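You operate a simulated robot arm through the tools that you are given. There is no shell and no other tool. Be economical: measure what you need, move in short steps, check, and stop when the job is done.

You run a simulated two-armed robot. Do the job below in one go: nothing can be reset, and whatever is moved stays where it is left.

JOB
Hold the teal zip case on the top of the long desk steady with one hand and flip the teal case zip pull the other way with the other.

The check looks at the end state, three seconds after you hand in, the way a careful person would. Anything else that was tipped, shoved, dropped, spilled or broken makes it a failure.

ROBOT AND FRAMES
Two 7-joint arms with two-finger parallel grippers on one trunk, on a base that drives. Base frame: it is fixed to the floor where the robot stands at the start and does not move with it; the origin is under the middle of the robot, x ahead of it, y to its left, z up; the surface under the hand at the start is at about z = 0.73. Units: m, rad, N and s.
The left shoulder is at the start at [0.07, 0.177, 1.095], the right one opposite. With the tool pointing down near the work surface each hand reaches from about 0.24 to 0.72 m from the robot's upright axis, wherever it stands, measured 20 degrees to its own side. Places, roughly: teal case zip pull [0.6, 0.1, 0.8]. Payload 3.43 kg a hand.
The tool frame of a hand sits at the grasp point between the pads (the TCP): z along the fingers, y along the line on which they close. The tips reach 0.03 m beyond it. Largest opening 0.094 m; finger width 0.028, thickness 0.01; the body of the gripper, 0.05 by 0.096 m, starts 0.055 m behind the TCP.
Orientation is that of the tool frame in the base frame, as a unit quaternion [x, y, z, w]. With the fingers straight down and closing along the base's y, the tool's x points along the base's -x, its y along +y and its z along -z.

CONTROLS
- The arms move only by the tool jog_arm. It takes "left_targets", "right_targets" or both (then of equal length, played together; a hand with none holds still); each is one flat list of numbers, 7 for each row, row after row: the shift along the tool's x, y, z in units of 40 mm (1.0 is 40 mm), then the turn, a rotation vector about the tool's x, y, z in units of 5 degrees (1.0 is 5 degrees), then the finger opening in m, from 0 to 0.094. In form: [tx, ty, tz, rx, ry, rz, hand, tx, ty, tz, rx, ry, rz, hand, ...]. A call has 1 to 8 rows; each row shifts and turns the commanded pose from where the row before left it, along the tool's axes as they then stand. A call with a number of a shift or a turn outside -1 to 1 is refused whole. A row lasts 0.2 s, in which the tool goes at most 0.05 m and 0.15 rad; a call with a longer step from one row to the next is refused whole, and so is a gripper value outside its range. A pose out of reach is approached as far as the arm can. The call stops where the force on the tool passes 40 N (or 10 N more than at its start, if that is more) or the arm is blocked; 0.2 s more then pass. Each finger travels about 0.153 m/s and halts on what it meets, pressing with about 38 N; the grip force reading is that of the motor and also rises with nothing between the fingers. The clock runs only during rows and for 0.2 s after the last one: add rows that do not move to give the fingers time. The reply holds the time, the measured pose of the TCP, the force on the tool along the base axes, the opening and the grip force, in the units named above and with some noise, with the torque about the TCP (base axes, N m) and any sound that the robot's microphone picked up.
- Cameras (640 x 400 px; columns grow to the right, rows downward): "scene" is now at [0.139, 0.0035, 1.4107]; the picture's right is [0.04, -1.00, 0.00], its down [-0.60, -0.02, -0.80] and it looks along [0.80, 0.03, -0.60] (base axes); focal length 288 px, centre (320, 200). "left" rides on the left gripper at [0.076, -0.014, -0.103] in its tool frame; the picture's right is [0.18, 0.98, 0.00], its down [-0.75, 0.14, -0.64] and it looks along [-0.63, 0.12, 0.77] (tool axes); focal length 243 px, centre (320, 200). "right" rides on the right gripper at [0.076, 0.014, -0.102] in its tool frame; the picture's right is [-0.18, 0.98, 0.00], its down [-0.75, -0.14, -0.64] and it looks along [-0.63, -0.12, 0.77] (tool axes); focal length 243 px, centre (320, 200).
- grab_frame(camera): a new picture of that camera. The clock stands still meanwhile.
- move_column(by): slides the trunk up (or, below 0, down) by that many m; the arms and the scene camera ride with it, the base frame stays. It gives what a move gives, with no picture.
- roll_base(legs): drives the robot by 1 to 6 legs, each [ahead, turn to the left] in m and rad, along the robot's own axes; the way and the turn of a leg run together, so that a leg with both is an arc; at most 1.5 m and 3.142 rad a leg. The arms and the cameras ride along, it lands a little off, and it stops where it bumps. It gives what a move gives.
- aim_head(pan, tilt): turns the head with the scene camera to pan (to the left, within 1.501 rad either way) and tilt (down, from -0.506 to 1.204), counted from straight ahead of the robot. It gives what a move gives.
- locate(camera, pixels): for up to 12 pixels [column, row] of the newest picture of that camera ("zoom" is the newest enlarged one), the place [x, y, z] in the base frame of the surface seen there, good to about 0.003 m. The clock stands still meanwhile.
- enlarge(camera, box): a new picture of the part [left, top, right, bottom] of that camera's present view, enlarged. The clock stands still meanwhile.
- job_done(): hands the job in; it is judged then, once.

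Keep the steps short. Do not move on a guess: measure, check each grasp and each placing, and mend mistakes. In all there are 80 turns and 78 pictures (those below and enlarged ones count). Leave the grippers open and the arms clear of the work at the hand-in unless told otherwise, and finish with a single line.

The tools are called after "Call:" as name(argument=value, ...) on one line, values as JSON. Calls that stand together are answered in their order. jog_arm: Moves the arms, as the interface text tells. Its arguments: {"type":"object","properties":{"left_targets":{"type":"array"},"right_targets":{"type":"array"}},"required":[]} The other tools are called the same way: move_column (by) slides the trunk up or down; roll_base (legs) drives the base; aim_head (pan, tilt) turns the head that bears the scene camera; grab_frame (camera) takes a picture; locate (camera, pixels) gives the place of the surface under pixels of a picture; enlarge (camera, box) takes an enlarged picture of a part of a camera's view; job_done () hands the job in.

At the start:

```text
time_s: 0.0
left_eef_pos: [0.5176, 0.3136, 1.1533]
left_orientation: [0.0, 1.0, 0.0, 0.0]
left_wrist_force: [0.7, 0.9, -0.7]
left_torque: [-0.02, 0.02, -0.01]
left_gripper_width: 0.0942
left_grip_force: 0.0
right_eef_pos: [0.5302, -0.1518, 1.0699]
right_orientation: [0.001, 1.0, -0.001, 0.0]
right_wrist_force: [0.6, -0.4, 0.1]
right_torque: [0.03, -0.01, 0.01]
right_gripper_width: 0.094
right_grip_force: 0.1
trunk travel left (down, up): [-0.675, 0.165]
robot x, y, heading: [-0.0013, -0.0032, 0.001]
head pan, tilt: [0.04, 0.639]
```

scene: 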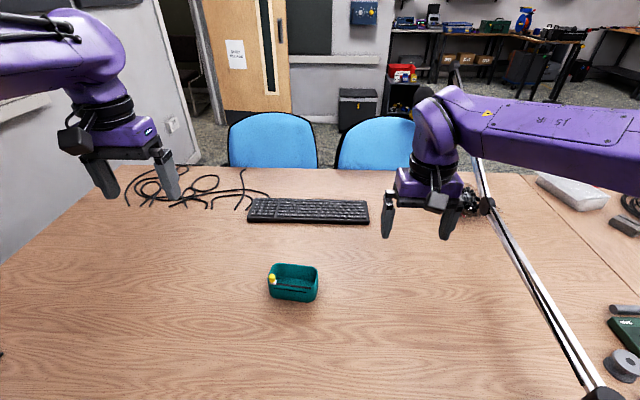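
right: 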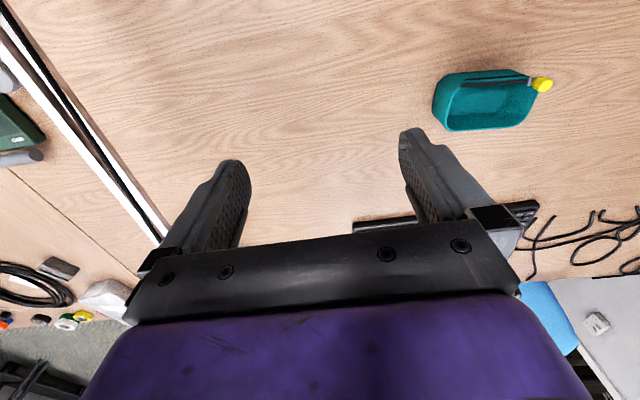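
left: 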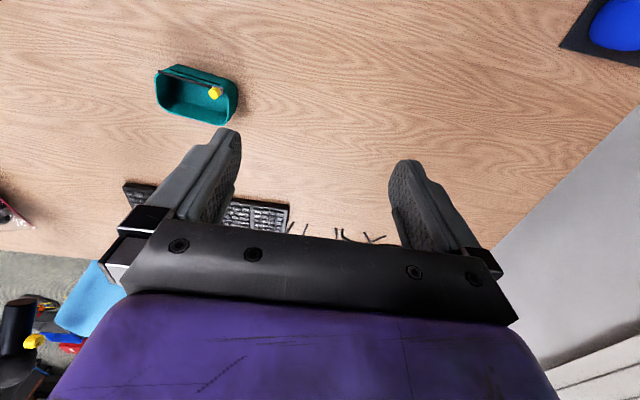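

I see the teal case around (292,283) in the scene view with a yellow pull at its left end. I'll enlarge it first.

Call:
enlarge(camera="scene", box=[252, 250, 332, 310])

Call:
enlarge(camera="left", box=[140, 50, 260, 140])

Call:
enlarge(camera="right", box=[420, 50, 560, 140])

```text
6.67 times, centred on (292, 280) of scene
```

zoom: 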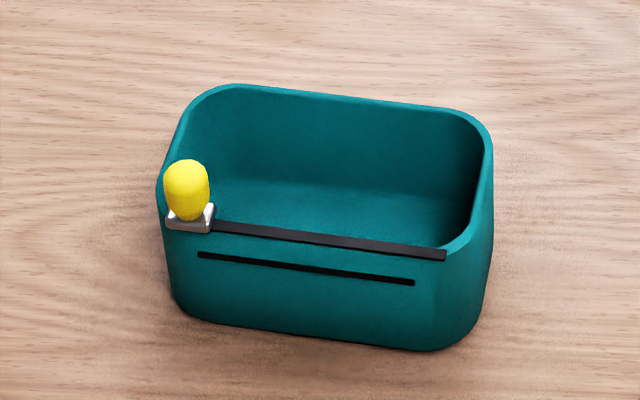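

```text
4.44 times, centred on (200, 95) of left
```

zoom: 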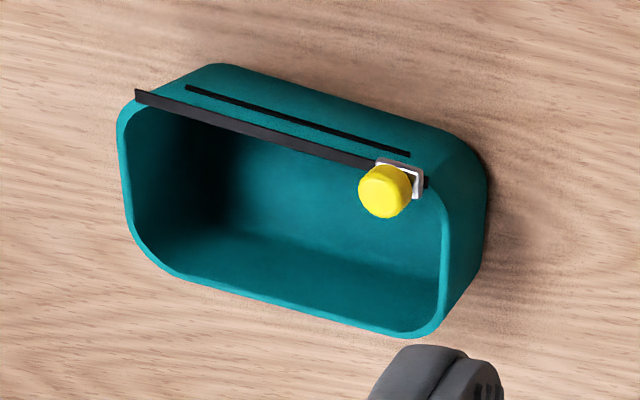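

```text
4.44 times, centred on (490, 95) of right
```

zoom: 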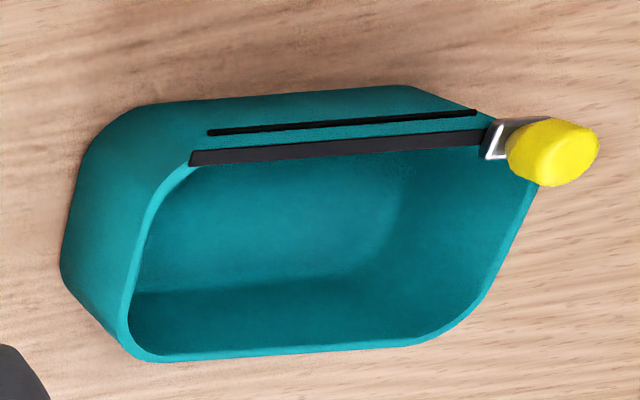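

The yellow pull is a slider on the near rim, at the left end of its black track. I need its measurements, so I'll retake the scene zoom and locate points on it.

Call:
enlarge(camera="scene", box=[252, 250, 332, 310])

Call:
locate(camera="zoom", pixels=[[186, 165], [187, 195], [190, 222], [225, 228], [440, 255], [233, 87], [470, 118], [489, 165], [161, 190], [320, 200], [180, 300], [430, 345]])

```text
6.67 times, centred on (292, 280) of scene
```

zoom: 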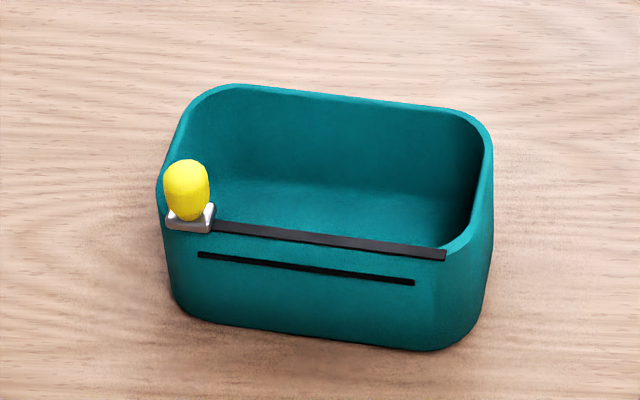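

```text
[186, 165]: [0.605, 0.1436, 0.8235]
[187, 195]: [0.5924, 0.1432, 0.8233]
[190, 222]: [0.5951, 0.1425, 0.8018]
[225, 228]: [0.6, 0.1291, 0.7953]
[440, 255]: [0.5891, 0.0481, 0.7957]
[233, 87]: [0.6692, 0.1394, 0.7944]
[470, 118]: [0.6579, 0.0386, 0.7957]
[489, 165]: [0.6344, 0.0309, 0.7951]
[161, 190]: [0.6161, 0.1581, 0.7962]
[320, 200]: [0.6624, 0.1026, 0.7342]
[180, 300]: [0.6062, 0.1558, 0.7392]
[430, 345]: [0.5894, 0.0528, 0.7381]
```

Readings:
- **Case:** about 0.127 m long along y, turned about -7°, with its rim at z≈0.795.
- **Track:** runs from (0.601, 0.143) to (0.589, 0.048).

The plan is for the right hand to pinch the right end wall, around (0.628, 0.031), while the left pushes the knob along the track. First I'll bring the right hand above that wall.

Call:
jog_arm(right_targets=[-0.354, 0.654, 0.607, 0, 0, 0, 0.06, -0.354, 0.654, 0.607, 0, 0, 0, 0.06, -0.354, 0.654, 0.607, 0, 0, 0, 0.06, -0.354, 0.654, 0.607, 0, 0, 0, 0.05, -0.354, 0.654, 0.607, 0, 0, 0, 0.05, -0.354, 0.654, 0.607, 0, 0, 0, 0.05, -0.354, 0.654, 0.607, 0, 0, 0, 0.05, 0, 0, 0, 0, 0, 1, 0.05])

Call:
grab_frame(camera="right")

Call:
grab_frame(camera="scene")

```text
time_s: 1.8
left_eef_pos: [0.5175, 0.3132, 1.1553]
left_orientation: [0.0, 1.0, 0.0, -0.001]
left_wrist_force: [-0.2, -0.3, 0.6]
left_torque: [0.02, -0.02, 0.03]
left_gripper_width: 0.0942
left_grip_force: 0.1
right_eef_pos: [0.6283, 0.0284, 0.8999]
right_orientation: [0.045, 0.999, 0.001, 0.0]
right_wrist_force: [-0.2, -0.1, 0.0]
right_torque: [-0.03, 0.0, 0.02]
right_gripper_width: 0.0498
right_grip_force: 0.0
trunk travel left (down, up): [-0.675, 0.165]
robot x, y, heading: [-0.0047, -0.0014, 0.003]
head pan, tilt: [0.04, 0.639]
```

```text
70 pictures are left
```

right: 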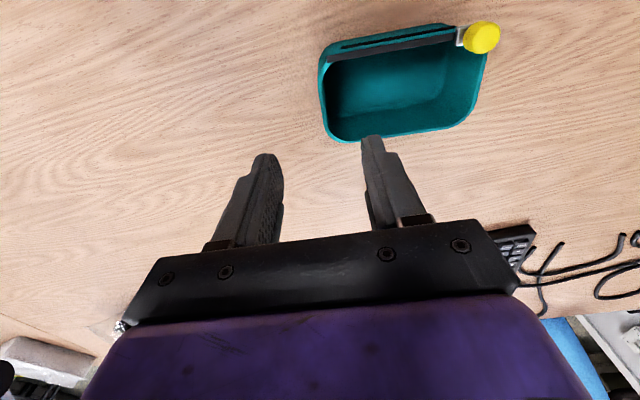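

```text
69 pictures are left
```

scene: 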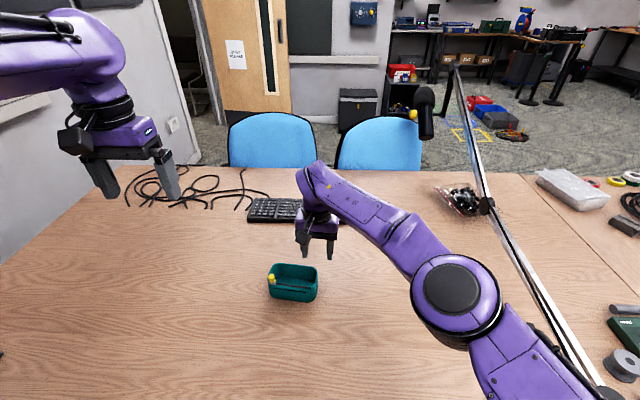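

The right hand is above the wall. I'll check the wall's place with the right camera.

Call:
locate(camera="right", pixels=[[321, 75], [325, 112], [323, 95], [335, 137], [330, 100], [481, 38], [400, 135]])

Call:
enlarge(camera="right", box=[300, 10, 520, 150])

```text
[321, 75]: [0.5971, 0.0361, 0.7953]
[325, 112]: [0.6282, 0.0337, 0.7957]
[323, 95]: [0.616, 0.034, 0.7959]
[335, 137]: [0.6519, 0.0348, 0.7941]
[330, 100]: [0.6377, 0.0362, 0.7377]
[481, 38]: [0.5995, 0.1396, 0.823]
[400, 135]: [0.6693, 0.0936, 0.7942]
```

```text
2.86 times, centred on (410, 80) of right
```

zoom: 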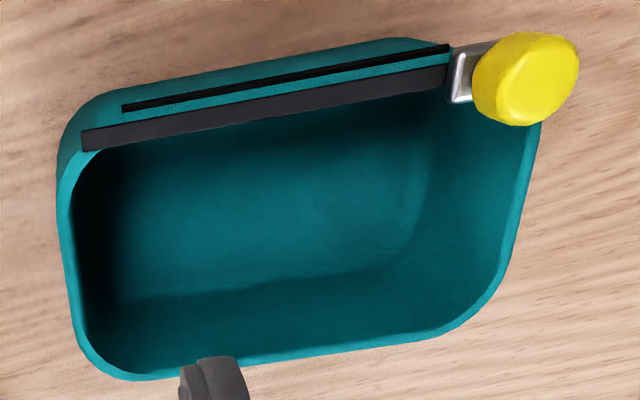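

The wall sits at (0.628, 0.0335) and the hand at y=0.0284. I'll shift 5 mm, finish the yaw, and lower to just above the rim.

Call:
jog_arm(right_targets=[0, 0.12, 0, 0, 0, 0.4, 0.05, 0, 0, 0.8, 0, 0, 0, 0.05, 0, 0, 0.7, 0, 0, 0, 0.05, 0, 0, 0, 0, 0, 0, 0.05])

Call:
grab_frame(camera="right")

Call:
enlarge(camera="scene", box=[252, 220, 352, 310])

```text
time_s: 2.8
left_eef_pos: [0.5183, 0.3136, 1.1545]
left_orientation: [0.0, 1.0, 0.0, 0.0]
left_wrist_force: [0.5, -0.5, 0.1]
left_torque: [-0.02, -0.01, 0.0]
left_gripper_width: 0.0943
left_grip_force: 0.1
right_eef_pos: [0.6221, 0.0329, 0.8384]
right_orientation: [0.062, 0.998, 0.001, 0.001]
right_wrist_force: [-0.2, -0.4, 1.0]
right_torque: [0.0, -0.03, 0.02]
right_gripper_width: 0.05
right_grip_force: 0.0
right hand out of reach, approached as far as the arm can: row 3
trunk travel left (down, up): [-0.675, 0.165]
robot x, y, heading: [-0.0041, -0.0005, 0.001]
head pan, tilt: [0.04, 0.639]
```

```text
67 pictures are left
```

right: 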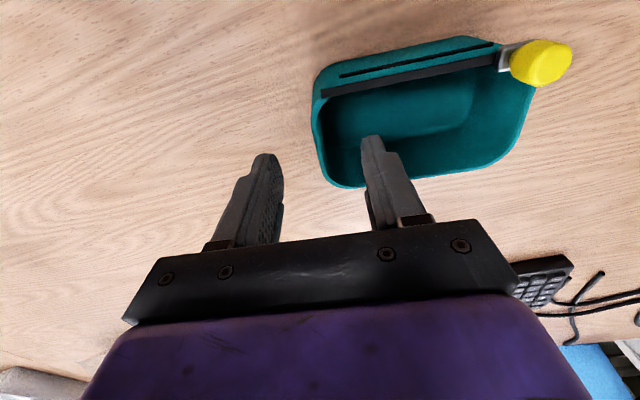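

```text
4.44 times, centred on (302, 265) of scene
```

zoom: 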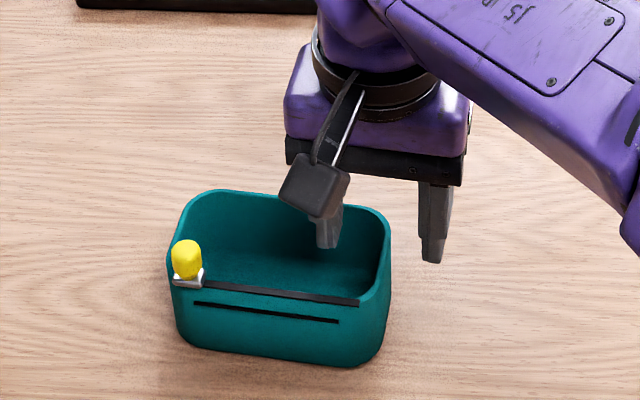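

The right arm ran out of reach at z=0.838, with the fingertips still above the rim. I'll raise that hand again and look down to see whether there is room to drive forward.

Call:
jog_arm(right_targets=[0, 0, -1, 0, 0, 0, 0.05, 0, 0, -1, 0, 0, 0, 0.05, 0, 0, -0.5, 0, 0, 0, 0.05])

Call:
aim_head(pan=0.04, tilt=1.15)

Call:
grab_frame(camera="scene")

```text
time_s: 3.6
left_eef_pos: [0.518, 0.3138, 1.1543]
left_orientation: [-0.001, 1.0, -0.001, 0.0]
left_wrist_force: [-0.3, -0.2, -1.3]
left_torque: [-0.04, -0.02, 0.03]
left_gripper_width: 0.0942
left_grip_force: 0.0
right_eef_pos: [0.623, 0.0316, 0.9375]
right_orientation: [0.062, 0.998, -0.001, 0.0]
right_wrist_force: [-0.2, -0.2, -0.8]
right_torque: [0.02, 0.02, -0.03]
right_gripper_width: 0.0499
right_grip_force: 0.1
trunk travel left (down, up): [-0.675, 0.165]
robot x, y, heading: [0.0022, -0.001, -0.002]
head pan, tilt: [0.04, 0.639]
```

```text
time_s: 4.5
left_eef_pos: [0.5182, 0.3142, 1.1543]
left_orientation: [0.001, 1.0, 0.0, 0.0]
left_wrist_force: [0.5, 0.5, 0.6]
left_torque: [-0.02, -0.03, 0.02]
left_gripper_width: 0.0937
left_grip_force: 0.1
right_eef_pos: [0.6238, 0.0307, 0.9364]
right_orientation: [0.062, 0.998, -0.001, 0.0]
right_wrist_force: [0.2, 0.0, 0.0]
right_torque: [0.01, 0.02, 0.02]
right_gripper_width: 0.0504
right_grip_force: 0.0
trunk travel left (down, up): [-0.675, 0.165]
robot x, y, heading: [0.0007, -0.0008, 0.001]
head pan, tilt: [0.04, 1.15]
```

```text
65 pictures are left
```

scene: 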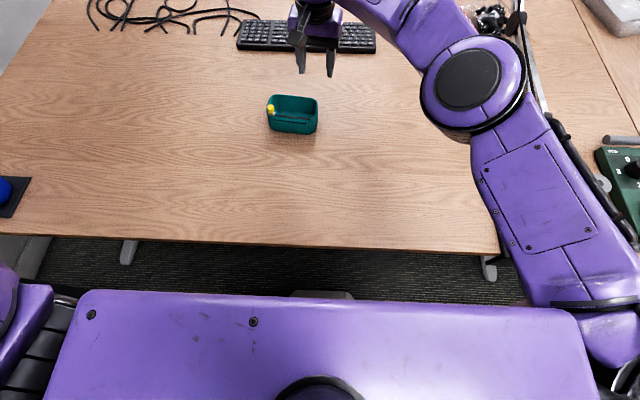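

A gap shows between the desk edge (row ~245) and the robot's front (row ~292). I'll measure it.

Call:
locate(camera="scene", pixels=[[320, 244], [200, 239], [320, 298], [480, 304], [322, 293], [310, 275], [490, 270], [500, 245], [470, 130], [530, 210]])

```text
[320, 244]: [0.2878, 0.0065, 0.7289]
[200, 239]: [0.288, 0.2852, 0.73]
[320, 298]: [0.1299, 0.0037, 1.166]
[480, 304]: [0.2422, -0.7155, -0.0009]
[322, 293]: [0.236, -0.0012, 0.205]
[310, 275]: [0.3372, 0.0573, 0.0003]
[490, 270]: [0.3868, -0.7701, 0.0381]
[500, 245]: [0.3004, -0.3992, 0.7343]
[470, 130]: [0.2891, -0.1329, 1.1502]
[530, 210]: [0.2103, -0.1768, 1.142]
```

The trunk front is at x=0.13 and the desk edge at 0.288, and the low base at 0.236 fits under the desk top. Driving ahead 0.08 m is safe with the hands this high.

Call:
roll_base(legs=[[0.08, 0]])

Call:
aim_head(pan=0.1, tilt=0.85)

Call:
grab_frame(camera="right")

```text
time_s: 5.6
left_eef_pos: [0.5892, 0.3149, 1.1569]
left_orientation: [0.0, 1.0, 0.001, 0.003]
left_wrist_force: [-0.3, 0.5, 0.2]
left_torque: [-0.02, 0.01, 0.0]
left_gripper_width: 0.0937
left_grip_force: 0.0
right_eef_pos: [0.698, 0.0308, 0.9417]
right_orientation: [0.061, 0.998, 0.0, 0.003]
right_wrist_force: [-0.9, -0.7, -0.4]
right_torque: [0.04, -0.02, 0.01]
right_gripper_width: 0.0497
right_grip_force: 0.0
trunk travel left (down, up): [-0.675, 0.165]
robot x, y, heading: [0.075, -0.0001, 0.0]
head pan, tilt: [0.04, 1.15]
```

```text
time_s: 6.4
left_eef_pos: [0.5958, 0.3155, 1.1532]
left_orientation: [0.0, 1.0, 0.0, -0.001]
left_wrist_force: [-0.5, -0.1, 0.4]
left_torque: [0.0, 0.02, 0.0]
left_gripper_width: 0.0942
left_grip_force: 0.0
right_eef_pos: [0.7022, 0.0328, 0.9367]
right_orientation: [0.061, 0.998, 0.0, 0.0]
right_wrist_force: [-0.7, 0.5, -0.2]
right_torque: [0.02, 0.01, -0.02]
right_gripper_width: 0.0502
right_grip_force: 0.1
trunk travel left (down, up): [-0.675, 0.165]
robot x, y, heading: [0.0799, 0.0041, 0.001]
head pan, tilt: [0.099, 0.85]
```

```text
64 pictures are left
```

right: 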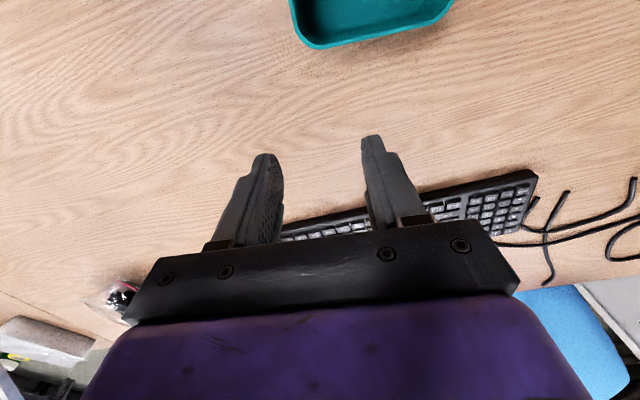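

The base landed 0.08 m ahead. The right hand is at (0.702, 0.033, 0.937), so I'll move it back over the wall at (0.63, 0.0335) and down to 0.84.

Call:
jog_arm(right_targets=[0.9, -0.1, 0.4, 0, 0, 0, 0.05, 0.89, -0.095, 0.4, 0, 0, 0, 0.05, 0, 0, 0.8, 0, 0, 0, 0.05, 0, 0, 0.8, 0, 0, 0, 0.05, 0, 0, 0, 0, 0, 0, 0.05])

Call:
grab_frame(camera="right")

Call:
grab_frame(camera="scene")

```text
time_s: 7.6
left_eef_pos: [0.594, 0.3145, 1.1546]
left_orientation: [0.0, 1.0, 0.001, 0.001]
left_wrist_force: [-0.6, 0.4, 0.9]
left_torque: [0.0, 0.01, 0.01]
left_gripper_width: 0.0937
left_grip_force: 0.0
right_eef_pos: [0.6286, 0.0342, 0.8409]
right_orientation: [0.061, 0.998, 0.0, 0.001]
right_wrist_force: [-0.3, 0.1, 0.4]
right_torque: [0.0, -0.02, 0.01]
right_gripper_width: 0.0502
right_grip_force: 0.0
trunk travel left (down, up): [-0.675, 0.165]
robot x, y, heading: [0.0753, 0.0009, 0.002]
head pan, tilt: [0.099, 0.85]
```

```text
63 pictures are left
```

right: 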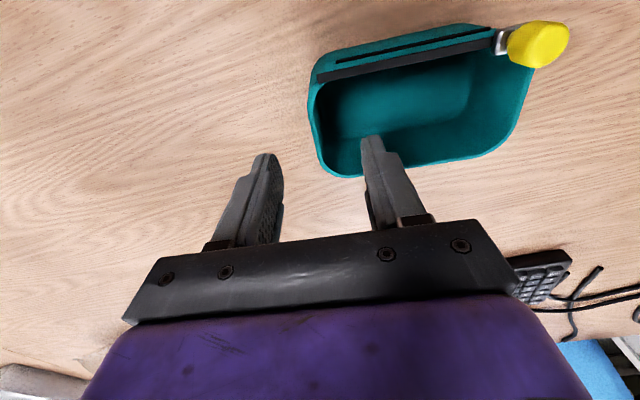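

```text
62 pictures are left
```

scene: 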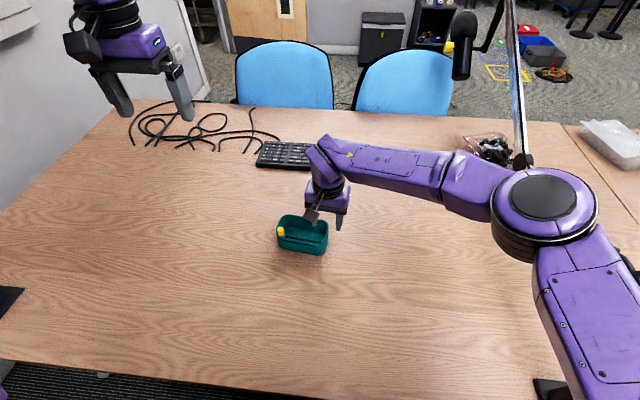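

The fingers straddle the end wall. I'll lower 0.058 m, to z≈0.782, and check before closing.

Call:
jog_arm(right_targets=[0, 0, 0.5, 0, 0, 0, 0.05, 0, 0, 0.5, 0, 0, 0, 0.05, 0, 0, 0.45, 0, 0, 0, 0.05, 0, 0, 0, 0, 0, 0, 0.03])

Call:
grab_frame(camera="right")

Call:
enlarge(camera="scene", box=[262, 180, 362, 260])

```text
time_s: 8.6
left_eef_pos: [0.5946, 0.3153, 1.1545]
left_orientation: [0.0, 1.0, 0.0, -0.001]
left_wrist_force: [1.0, 0.2, -0.2]
left_torque: [0.0, 0.03, 0.01]
left_gripper_width: 0.094
left_grip_force: 0.0
right_eef_pos: [0.6303, 0.0344, 0.7826]
right_orientation: [0.061, 0.998, 0.0, 0.001]
right_wrist_force: [0.1, -0.2, 0.1]
right_torque: [0.0, 0.0, 0.01]
right_gripper_width: 0.0299
right_grip_force: 0.1
trunk travel left (down, up): [-0.675, 0.165]
robot x, y, heading: [0.075, -0.0002, 0.0]
head pan, tilt: [0.099, 0.85]
```

```text
61 pictures are left
```

right: 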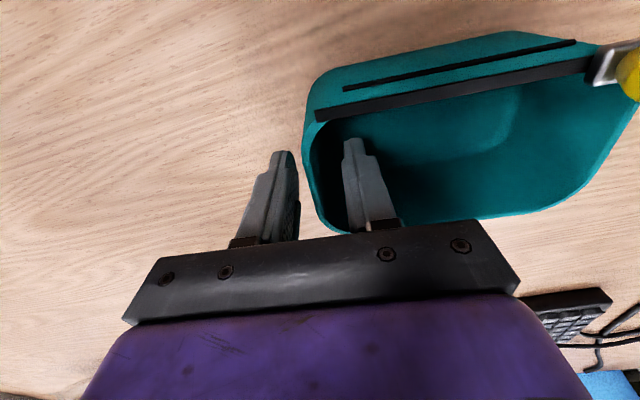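

```text
5.00 times, centred on (312, 220) of scene
```

zoom: 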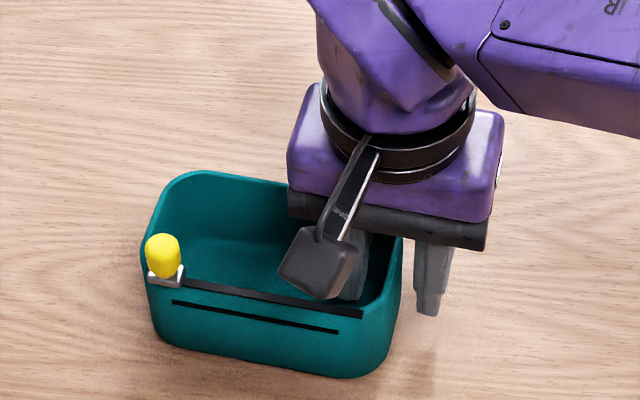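

The fingers are on either side of the wall, inside tip clear of the floor. I'll close the right hand and check the grip. The right hand's camera block overhangs the track end, so I'll measure that too.

Call:
jog_arm(right_targets=[0, 0, 0, 0, 0, 0, 0.015, 0, 0, 0, 0, 0, 0, 0.004, 0, 0, 0, 0, 0, 0, 0.0, 0, 0, 0, 0, 0, 0, 0.0])

Call:
enlarge(camera="scene", box=[262, 180, 362, 260])

Call:
locate(camera="zoom", pixels=[[285, 270], [300, 235], [350, 250], [325, 293], [315, 260], [345, 200], [162, 238], [165, 262], [175, 278], [358, 313], [385, 300], [155, 280]])

```text
time_s: 9.6
left_eef_pos: [0.5941, 0.3146, 1.1544]
left_orientation: [-0.001, 1.0, 0.0, 0.0]
left_wrist_force: [0.9, -0.3, -0.6]
left_torque: [-0.03, -0.02, -0.02]
left_gripper_width: 0.0939
left_grip_force: 0.2
right_eef_pos: [0.6308, 0.0346, 0.7842]
right_orientation: [0.061, 0.998, -0.001, 0.001]
right_wrist_force: [-0.8, -0.7, 0.0]
right_torque: [-0.02, -0.03, 0.05]
right_gripper_width: 0.008
right_grip_force: 37.7
trunk travel left (down, up): [-0.675, 0.165]
robot x, y, heading: [0.0793, -0.0035, -0.002]
head pan, tilt: [0.099, 0.85]
```

```text
5.00 times, centred on (312, 220) of scene
```

zoom: 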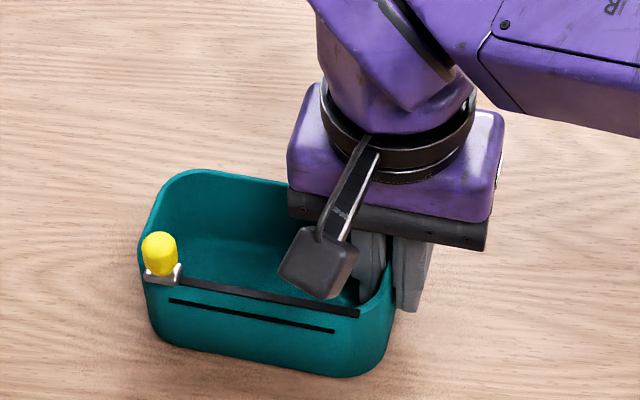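

```text
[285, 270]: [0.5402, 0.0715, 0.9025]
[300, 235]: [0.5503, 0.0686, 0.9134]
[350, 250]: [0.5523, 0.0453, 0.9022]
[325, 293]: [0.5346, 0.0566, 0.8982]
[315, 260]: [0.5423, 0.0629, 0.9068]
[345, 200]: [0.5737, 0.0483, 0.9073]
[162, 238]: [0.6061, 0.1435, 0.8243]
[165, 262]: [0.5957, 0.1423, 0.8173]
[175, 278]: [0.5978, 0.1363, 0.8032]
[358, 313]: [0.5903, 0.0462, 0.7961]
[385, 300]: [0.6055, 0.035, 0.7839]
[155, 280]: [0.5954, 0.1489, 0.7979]
```

The right hand grips the wall (8 mm, 37.7 N). Its camera block covers y 0.043–0.073 at z≈0.9, so the left hand will push with closed fingers leaned 45° toward +y to stay clear. I'll lean it in place first.

Call:
jog_arm(left_targets=[0, 0, 0, 1, 0, 0, 0.05, 0, 0, 0, 1, 0, 0, 0.0, 0, 0, 0, 1, 0, 0, 0, 0, 0, 0, 1, 0, 0, 0, 0, 0, 0, 1, 0, 0, 0, 0, 0, 0, 1, 0, 0, 0, 0, 0, 0, 1, 0, 0, 0, 0, 0, 0, 1, 0, 0, 0])

Call:
jog_arm(left_targets=[0, 0, 0, 1, 0, 0, 0, -0.022, 0.395, 0.904, 0, 0, 0, 0, -0.022, 0.395, 0.904, 0, 0, 0, 0, -0.022, 0.395, 0.904, 0, 0, 0, 0, -0.022, 0.395, 0.904, 0, 0, 0, 0])

Call:
grab_frame(camera="scene")

```text
time_s: 11.4
left_eef_pos: [0.5956, 0.3155, 1.1549]
left_orientation: [0.0, 0.94, -0.342, 0.0]
left_wrist_force: [0.2, 0.1, 0.1]
left_torque: [-0.01, 0.03, -0.01]
left_gripper_width: 0.0003
left_grip_force: 32.9
right_eef_pos: [0.63, 0.035, 0.7832]
right_orientation: [0.06, 0.998, 0.0, 0.0]
right_wrist_force: [-0.1, 0.6, 0.2]
right_torque: [0.0, 0.0, -0.01]
right_gripper_width: 0.0078
right_grip_force: 38.2
trunk travel left (down, up): [-0.675, 0.165]
robot x, y, heading: [0.0748, -0.001, 0.002]
head pan, tilt: [0.099, 0.85]
```

```text
time_s: 12.6
left_eef_pos: [0.596, 0.2572, 1.0048]
left_orientation: [0.0, 0.924, -0.383, 0.0]
left_wrist_force: [1.0, 0.7, -0.7]
left_torque: [-0.01, 0.0, -0.01]
left_gripper_width: 0.0
left_grip_force: 33.2
right_eef_pos: [0.6307, 0.0347, 0.7833]
right_orientation: [0.061, 0.998, 0.0, 0.0]
right_wrist_force: [0.6, -0.1, -0.4]
right_torque: [-0.01, -0.04, 0.01]
right_gripper_width: 0.0078
right_grip_force: 37.9
trunk travel left (down, up): [-0.675, 0.165]
robot x, y, heading: [0.0794, -0.0017, -0.003]
head pan, tilt: [0.099, 0.85]
```

```text
58 pictures are left
```

scene: 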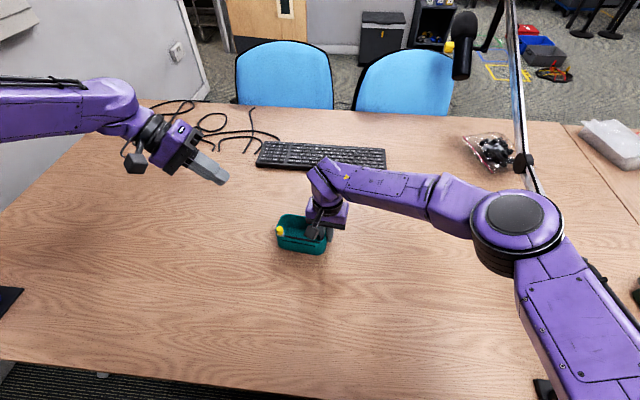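

The lean looks right and the path is clear. I'll continue to about (0.601, 0.200, 0.86), to the left of the knob.

Call:
jog_arm(left_targets=[-0.031, 0.389, 0.893, 0, 0, 0, 0, -0.031, 0.389, 0.893, 0, 0, 0, 0, -0.031, 0.389, 0.893, 0, 0, 0, 0, -0.031, 0.389, 0.893, 0, 0, 0, 0])

Call:
enlarge(camera="scene", box=[212, 160, 352, 260])

Call:
grab_frame(camera="left")

```text
time_s: 13.6
left_eef_pos: [0.6045, 0.2008, 0.8605]
left_orientation: [0.0, 0.924, -0.383, 0.001]
left_wrist_force: [-0.6, 0.3, -0.5]
left_torque: [0.03, 0.02, 0.02]
left_gripper_width: 0.0
left_grip_force: 32.8
right_eef_pos: [0.6292, 0.0339, 0.7841]
right_orientation: [0.061, 0.998, 0.0, 0.0]
right_wrist_force: [0.2, 1.2, -1.1]
right_torque: [-0.02, 0.03, -0.05]
right_gripper_width: 0.0078
right_grip_force: 37.9
trunk travel left (down, up): [-0.675, 0.165]
robot x, y, heading: [0.0773, -0.0018, -0.0]
head pan, tilt: [0.099, 0.85]
```

```text
4.00 times, centred on (282, 210) of scene
```

zoom: 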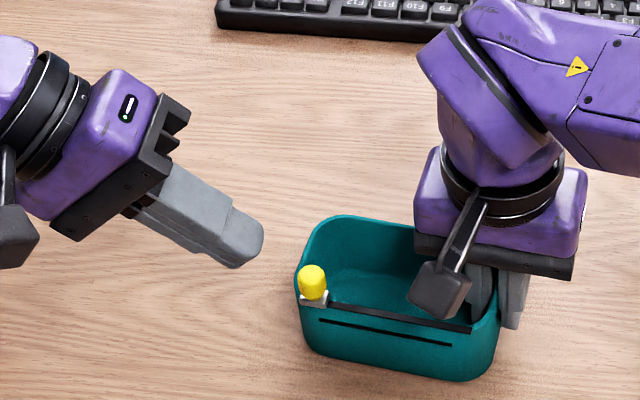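

```text
56 pictures are left
```

left: 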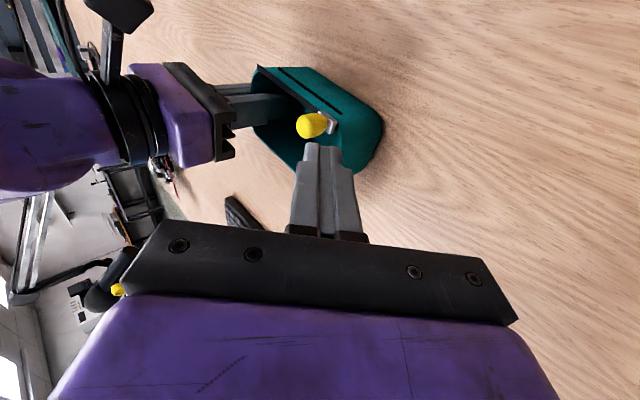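

The tip is left of and above the knob. I'll locate the tip corners and the knob in the zoomed view.

Call:
locate(camera="zoom", pixels=[[260, 238], [238, 264], [245, 225], [230, 250], [312, 268], [312, 288], [303, 285], [322, 285], [313, 301]])

Call:
locate(camera="left", pixels=[[310, 125], [300, 125], [322, 120], [308, 148], [335, 150], [310, 113], [312, 136]])

```text
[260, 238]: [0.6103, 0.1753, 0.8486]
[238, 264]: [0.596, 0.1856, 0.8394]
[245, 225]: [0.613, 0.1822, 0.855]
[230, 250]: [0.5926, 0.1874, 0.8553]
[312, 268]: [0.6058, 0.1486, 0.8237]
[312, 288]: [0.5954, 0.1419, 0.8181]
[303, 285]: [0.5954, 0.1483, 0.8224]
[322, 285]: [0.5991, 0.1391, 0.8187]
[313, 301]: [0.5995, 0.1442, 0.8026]
```

```text
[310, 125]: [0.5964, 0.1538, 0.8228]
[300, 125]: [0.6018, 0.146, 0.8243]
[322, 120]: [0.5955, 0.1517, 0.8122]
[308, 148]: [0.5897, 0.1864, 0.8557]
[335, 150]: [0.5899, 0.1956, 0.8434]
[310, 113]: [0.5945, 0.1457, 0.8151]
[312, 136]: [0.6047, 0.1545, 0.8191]
```

The knob's centre is (0.601, 0.146), its left side y≈0.154, and the finger spans x 0.590–0.613, so they line up. I'll drop 0.031 m so the leading edge is at z≈0.815.

Call:
jog_arm(left_targets=[0, 0.275, 0.275, 0, 0, 0, 0, 0, 0.275, 0.275, 0, 0, 0, 0, 0, 0, 0, 0, 0, 0, 0])

Call:
enlarge(camera="scene", box=[242, 190, 342, 260])

Call:
grab_frame(camera="left")

```text
time_s: 14.4
left_eef_pos: [0.6037, 0.1994, 0.8307]
left_orientation: [0.0, 0.924, -0.383, -0.001]
left_wrist_force: [0.0, 0.3, -0.6]
left_torque: [0.01, 0.0, 0.03]
left_gripper_width: 0.0
left_grip_force: 32.6
right_eef_pos: [0.63, 0.033, 0.783]
right_orientation: [0.06, 0.998, -0.001, 0.0]
right_wrist_force: [0.9, -0.2, 0.9]
right_torque: [-0.03, 0.02, 0.04]
right_gripper_width: 0.008
right_grip_force: 38.0
trunk travel left (down, up): [-0.675, 0.165]
robot x, y, heading: [0.0779, -0.002, -0.0]
head pan, tilt: [0.099, 0.85]
```

```text
5.71 times, centred on (292, 225) of scene
```

zoom: 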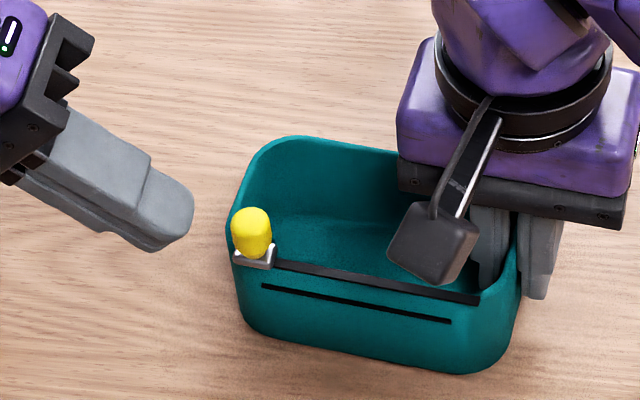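

```text
54 pictures are left
```

left: 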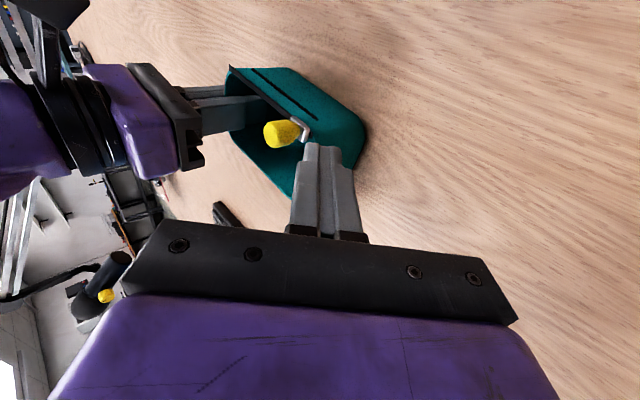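

The height looks right, with the tip just above the rim. I'll push 0.04 m along the track direction in 10 mm rows and watch the force.

Call:
jog_arm(left_targets=[0.03, -0.1755, 0.1755, 0, 0, 0, 0, 0.03, -0.1755, 0.1755, 0, 0, 0, 0, 0.03, -0.1755, 0.1755, 0, 0, 0, 0, 0.03, -0.1755, 0.1755, 0, 0, 0, 0])

Call:
enlarge(camera="scene", box=[242, 190, 342, 260])

Call:
grab_frame(camera="left")

```text
time_s: 15.4
left_eef_pos: [0.5979, 0.161, 0.8309]
left_orientation: [-0.001, 0.924, -0.382, 0.001]
left_wrist_force: [0.4, -0.1, -0.4]
left_torque: [0.01, 0.0, 0.02]
left_gripper_width: 0.0
left_grip_force: 33.2
right_eef_pos: [0.6297, 0.034, 0.7828]
right_orientation: [0.061, 0.998, -0.001, 0.0]
right_wrist_force: [0.7, -2.4, 0.2]
right_torque: [-0.03, 0.01, 0.05]
right_gripper_width: 0.0079
right_grip_force: 38.6
trunk travel left (down, up): [-0.675, 0.165]
robot x, y, heading: [0.0777, 0.0016, -0.004]
head pan, tilt: [0.099, 0.85]
```

```text
5.71 times, centred on (292, 225) of scene
```

zoom: 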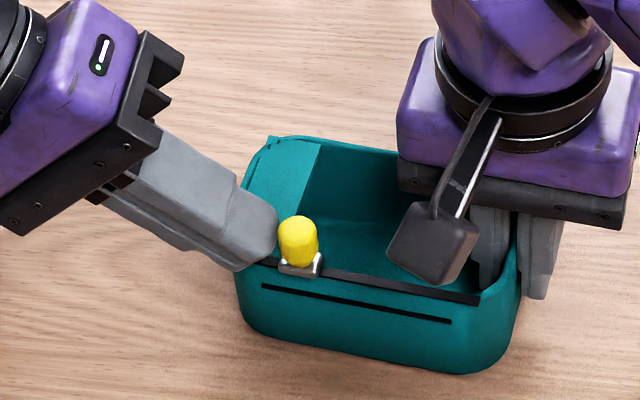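

```text
52 pictures are left
```

left: 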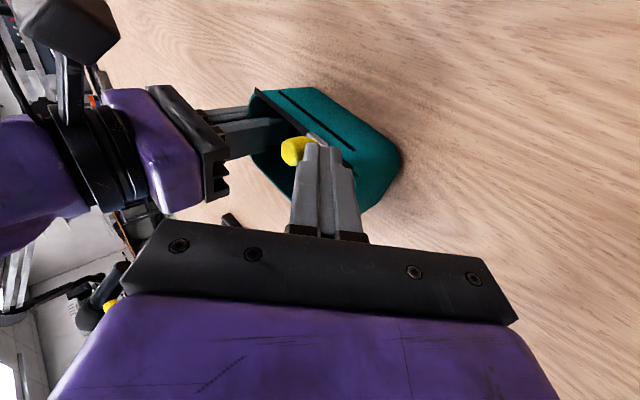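

The knob is sliding and the lid follows it. I'll push 0.04 m more and keep watching the force and the clearance to the right hand.

Call:
jog_arm(left_targets=[0.03, -0.1755, 0.1755, 0, 0, 0, 0, 0.03, -0.1755, 0.1755, 0, 0, 0, 0, 0.03, -0.1755, 0.1755, 0, 0, 0, 0, 0.03, -0.1755, 0.1755, 0, 0, 0, 0])

Call:
enlarge(camera="scene", box=[242, 190, 342, 260])

Call:
grab_frame(camera="right")

```text
time_s: 16.4
left_eef_pos: [0.5912, 0.1207, 0.8316]
left_orientation: [-0.001, 0.924, -0.382, 0.0]
left_wrist_force: [0.2, -0.5, -1.3]
left_torque: [0.0, 0.01, 0.04]
left_gripper_width: 0.0001
left_grip_force: 32.9
right_eef_pos: [0.6298, 0.034, 0.7844]
right_orientation: [0.061, 0.998, -0.001, 0.0]
right_wrist_force: [0.0, -1.3, 0.0]
right_torque: [-0.01, 0.0, 0.04]
right_gripper_width: 0.0079
right_grip_force: 37.9
trunk travel left (down, up): [-0.675, 0.165]
robot x, y, heading: [0.0788, 0.0015, 0.007]
head pan, tilt: [0.099, 0.85]
```

```text
5.71 times, centred on (292, 225) of scene
```

zoom: 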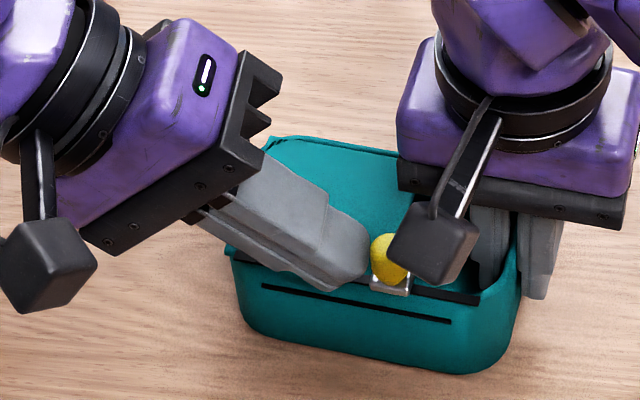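

```text
50 pictures are left
```

right: 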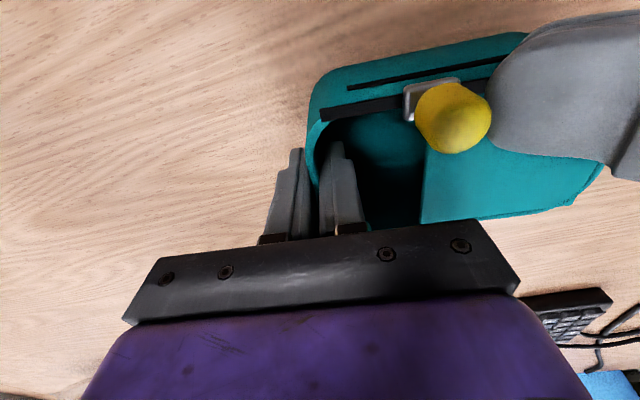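

Force stays low. About 0.03 m remains and the clearances are over 1 cm. I'll push 0.02 m and then check.

Call:
jog_arm(left_targets=[0.03, -0.1755, 0.1755, 0, 0, 0, 0, 0.03, -0.1755, 0.1755, 0, 0, 0, 0])

Call:
grab_frame(camera="right")

Call:
enlarge(camera="scene", box=[242, 190, 342, 260])

```text
time_s: 17.0
left_eef_pos: [0.59, 0.1016, 0.8317]
left_orientation: [-0.001, 0.924, -0.382, 0.0]
left_wrist_force: [0.6, 0.4, -0.1]
left_torque: [0.0, -0.01, 0.0]
left_gripper_width: 0.0
left_grip_force: 33.1
right_eef_pos: [0.63, 0.0328, 0.7825]
right_orientation: [0.061, 0.998, 0.0, 0.0]
right_wrist_force: [0.7, -1.9, -0.2]
right_torque: [0.0, 0.0, 0.0]
right_gripper_width: 0.0078
right_grip_force: 38.2
trunk travel left (down, up): [-0.675, 0.165]
robot x, y, heading: [0.0752, 0.001, -0.005]
head pan, tilt: [0.099, 0.85]
```

```text
49 pictures are left
```

right: 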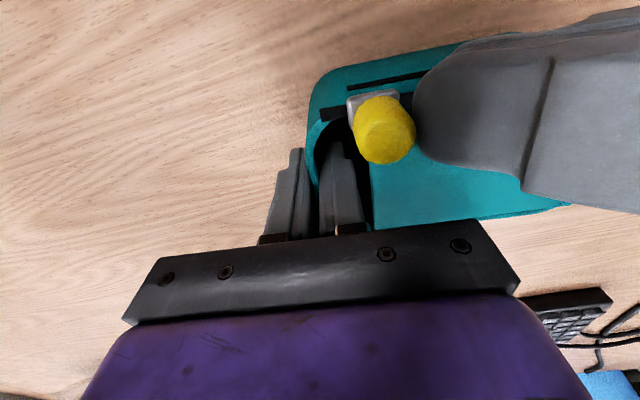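

```text
5.71 times, centred on (292, 225) of scene
```

zoom: 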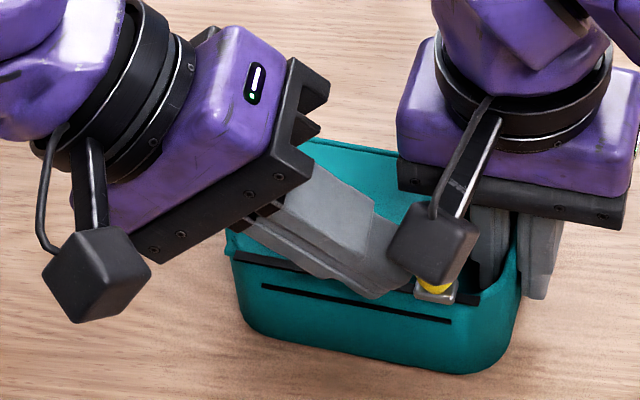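

Roughly 10 mm of track remains to the right of the slider in the right-camera view. I'll push in 5 mm rows until the force shows the end stop.

Call:
jog_arm(left_targets=[0.015, -0.088, 0.088, 0, 0, 0, 0, 0.015, -0.088, 0.088, 0, 0, 0, 0])

Call:
enlarge(camera="right", box=[270, 30, 530, 200])

```text
time_s: 17.4
left_eef_pos: [0.5904, 0.0968, 0.8313]
left_orientation: [-0.001, 0.925, -0.38, 0.002]
left_wrist_force: [1.1, 2.7, -1.8]
left_torque: [-0.22, 0.02, -0.05]
left_gripper_width: 0.0
left_grip_force: 33.1
right_eef_pos: [0.6324, 0.0365, 0.7941]
right_orientation: [0.063, 0.998, 0.009, 0.005]
right_wrist_force: [1.7, -0.8, 13.3]
right_torque: [1.61, -0.08, 0.01]
right_gripper_width: 0.0069
right_grip_force: 37.7
trunk travel left (down, up): [-0.675, 0.165]
robot x, y, heading: [0.0757, 0.0017, -0.0]
head pan, tilt: [0.099, 0.85]
stopped in row 2 (right hand): the force on the tool passed its limit at 70 N (the readings are from after the stop); the commanded pose is now the measured one
```

```text
2.35 times, centred on (400, 115) of right
```

zoom: 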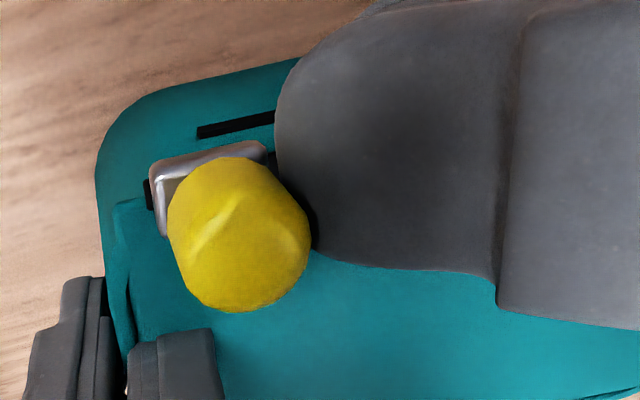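

The slider is at the track end, but the closing lid pressed the right hand's inner finger and the hand rose 11 mm. I'll back the left hand off 0.03 m and look.

Call:
jog_arm(left_targets=[-0.03, 0.1755, -0.1755, 0, 0, 0, 0, -0.09, 0.25, -0.5, 0, 0, 0, 0, 0, 0, -0.8, 0, 0, 0, 0])

Call:
grab_frame(camera="right")

Call:
enlarge(camera="scene", box=[242, 190, 342, 260])

Call:
grab_frame(camera="left")

```text
time_s: 18.2
left_eef_pos: [0.5937, 0.147, 0.8576]
left_orientation: [0.0, 0.924, -0.382, 0.001]
left_wrist_force: [-0.2, -0.1, 0.6]
left_torque: [-0.02, -0.01, -0.01]
left_gripper_width: 0.0
left_grip_force: 32.9
right_eef_pos: [0.6342, 0.0392, 0.7945]
right_orientation: [0.065, 0.998, 0.012, 0.006]
right_wrist_force: [0.7, 6.5, -1.5]
right_torque: [-1.68, 0.32, 0.03]
right_gripper_width: 0.0064
right_grip_force: 38.8
trunk travel left (down, up): [-0.675, 0.165]
robot x, y, heading: [0.0776, 0.0002, 0.006]
head pan, tilt: [0.099, 0.85]
stopped in row 3 (right hand): the force on the tool passed its limit at 71 N (the readings are from after the stop); the commanded pose is now the measured one
```

```text
46 pictures are left
```

right: 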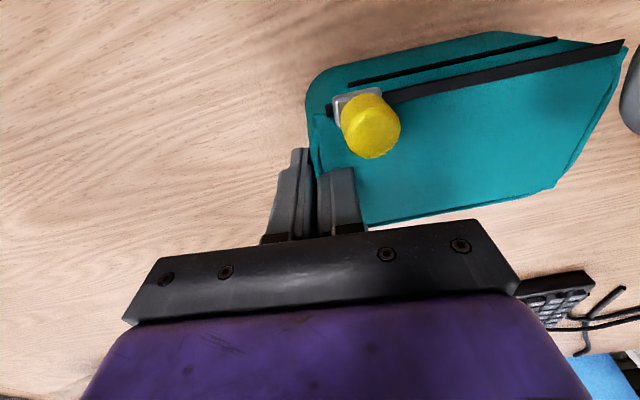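

```text
5.71 times, centred on (292, 225) of scene
```

zoom: 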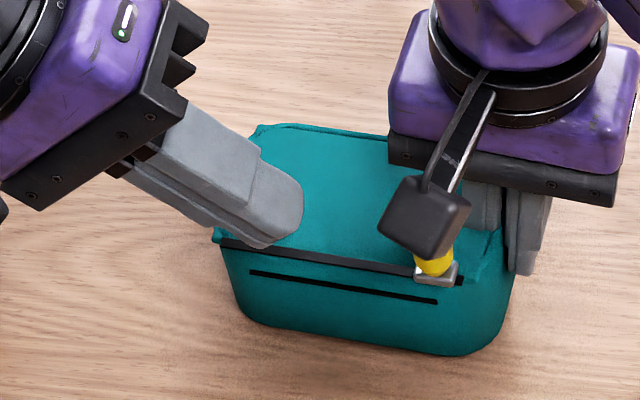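

```text
44 pictures are left
```

left: 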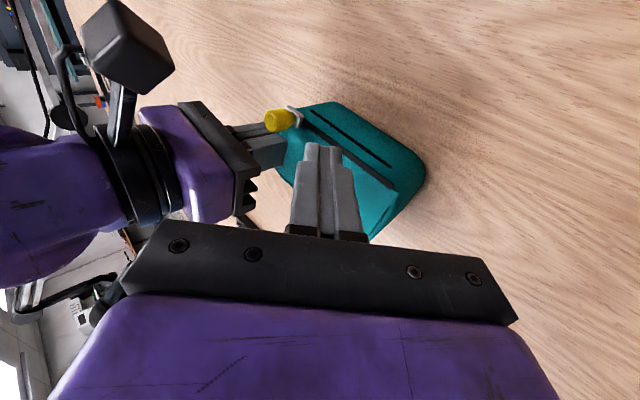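

The lid is fully shut with the inner finger trapped between its edge and the wall. Before releasing, I'll check whether the case is lifted or tilted.

Call:
locate(camera="zoom", pixels=[[235, 242], [250, 320], [240, 300], [350, 346], [470, 352], [500, 330], [350, 265], [265, 130], [330, 160], [480, 270], [460, 280], [330, 355]])

Call:
enlarge(camera="right", box=[250, 70, 430, 250])

Call:
enlarge(camera="scene", box=[275, 205, 345, 260])

```text
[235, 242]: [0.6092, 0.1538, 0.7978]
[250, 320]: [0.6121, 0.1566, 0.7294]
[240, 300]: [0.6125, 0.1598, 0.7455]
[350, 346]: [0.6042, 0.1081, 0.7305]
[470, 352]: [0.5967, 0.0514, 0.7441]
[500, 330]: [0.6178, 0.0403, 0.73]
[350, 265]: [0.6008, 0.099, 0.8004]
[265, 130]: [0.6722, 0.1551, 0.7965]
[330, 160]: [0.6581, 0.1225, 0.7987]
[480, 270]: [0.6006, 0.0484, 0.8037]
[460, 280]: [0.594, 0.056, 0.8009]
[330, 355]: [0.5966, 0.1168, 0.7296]
```

```text
2.22 times, centred on (340, 160) of right
```

zoom: 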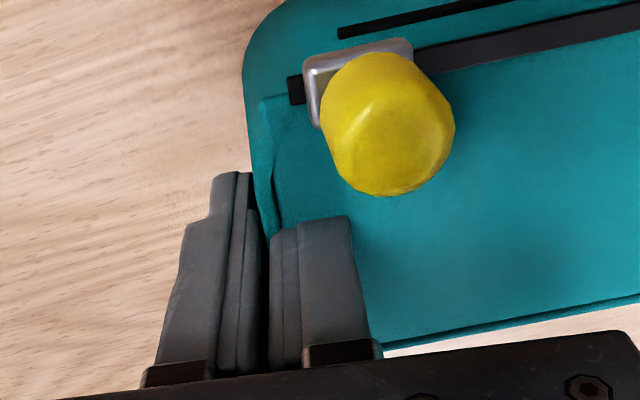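

```text
7.27 times, centred on (310, 232) of scene
```

zoom: 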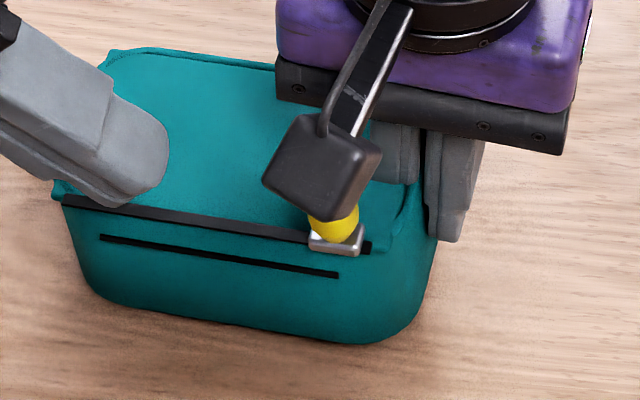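

The right end is lifted about 6–8 mm and the hand tilted slightly. I'll lower the right hand 8 mm in small rows to set the case flat again.

Call:
jog_arm(right_targets=[0, 0, 0.05, 0, 0, 0, 0, 0, 0, 0.05, 0, 0, 0, 0, 0, 0, 0.05, 0, 0, 0, 0, 0, 0, 0.05, 0, 0, 0, 0, 0, 0, 0, 0, 0, 0, 0])

Call:
enlarge(camera="scene", box=[262, 195, 352, 265])

Call:
locate(camera="zoom", pixels=[[120, 245], [250, 255], [300, 265], [360, 265], [395, 255], [250, 190], [145, 140], [130, 240], [200, 150]])

```text
time_s: 18.9
left_eef_pos: [0.5929, 0.1464, 0.857]
left_orientation: [0.0, 0.925, -0.381, 0.001]
left_wrist_force: [0.4, 0.4, -0.8]
left_torque: [0.01, 0.01, 0.02]
left_gripper_width: 0.0
left_grip_force: 33.3
right_eef_pos: [0.6381, 0.0409, 0.7955]
right_orientation: [0.066, 0.998, 0.016, 0.009]
right_wrist_force: [0.7, 4.2, 13.7]
right_torque: [1.04, -0.06, -0.04]
right_gripper_width: 0.0059
right_grip_force: 37.4
trunk travel left (down, up): [-0.675, 0.165]
robot x, y, heading: [0.0779, 0.0009, 0.001]
head pan, tilt: [0.099, 0.85]
stopped in row 3 (right hand): the force on the tool passed its limit at 52 N (the readings are from after the stop); the commanded pose is now the measured one
```

```text
5.71 times, centred on (307, 230) of scene
```

zoom: 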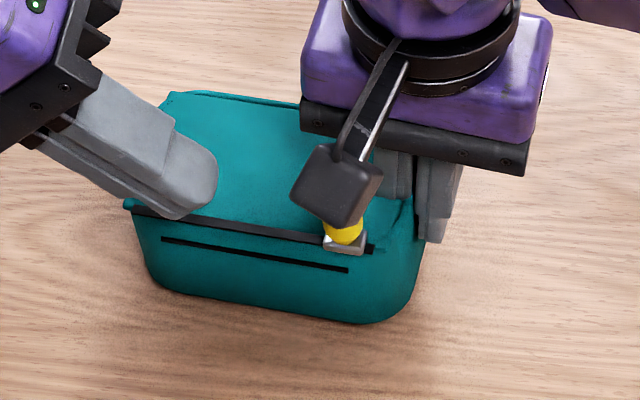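

```text
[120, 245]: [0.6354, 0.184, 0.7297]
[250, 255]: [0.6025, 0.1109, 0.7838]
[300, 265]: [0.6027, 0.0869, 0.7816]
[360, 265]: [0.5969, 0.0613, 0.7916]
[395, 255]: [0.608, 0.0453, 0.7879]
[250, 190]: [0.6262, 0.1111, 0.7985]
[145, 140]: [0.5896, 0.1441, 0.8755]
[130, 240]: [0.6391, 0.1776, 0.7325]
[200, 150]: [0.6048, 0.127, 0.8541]
```

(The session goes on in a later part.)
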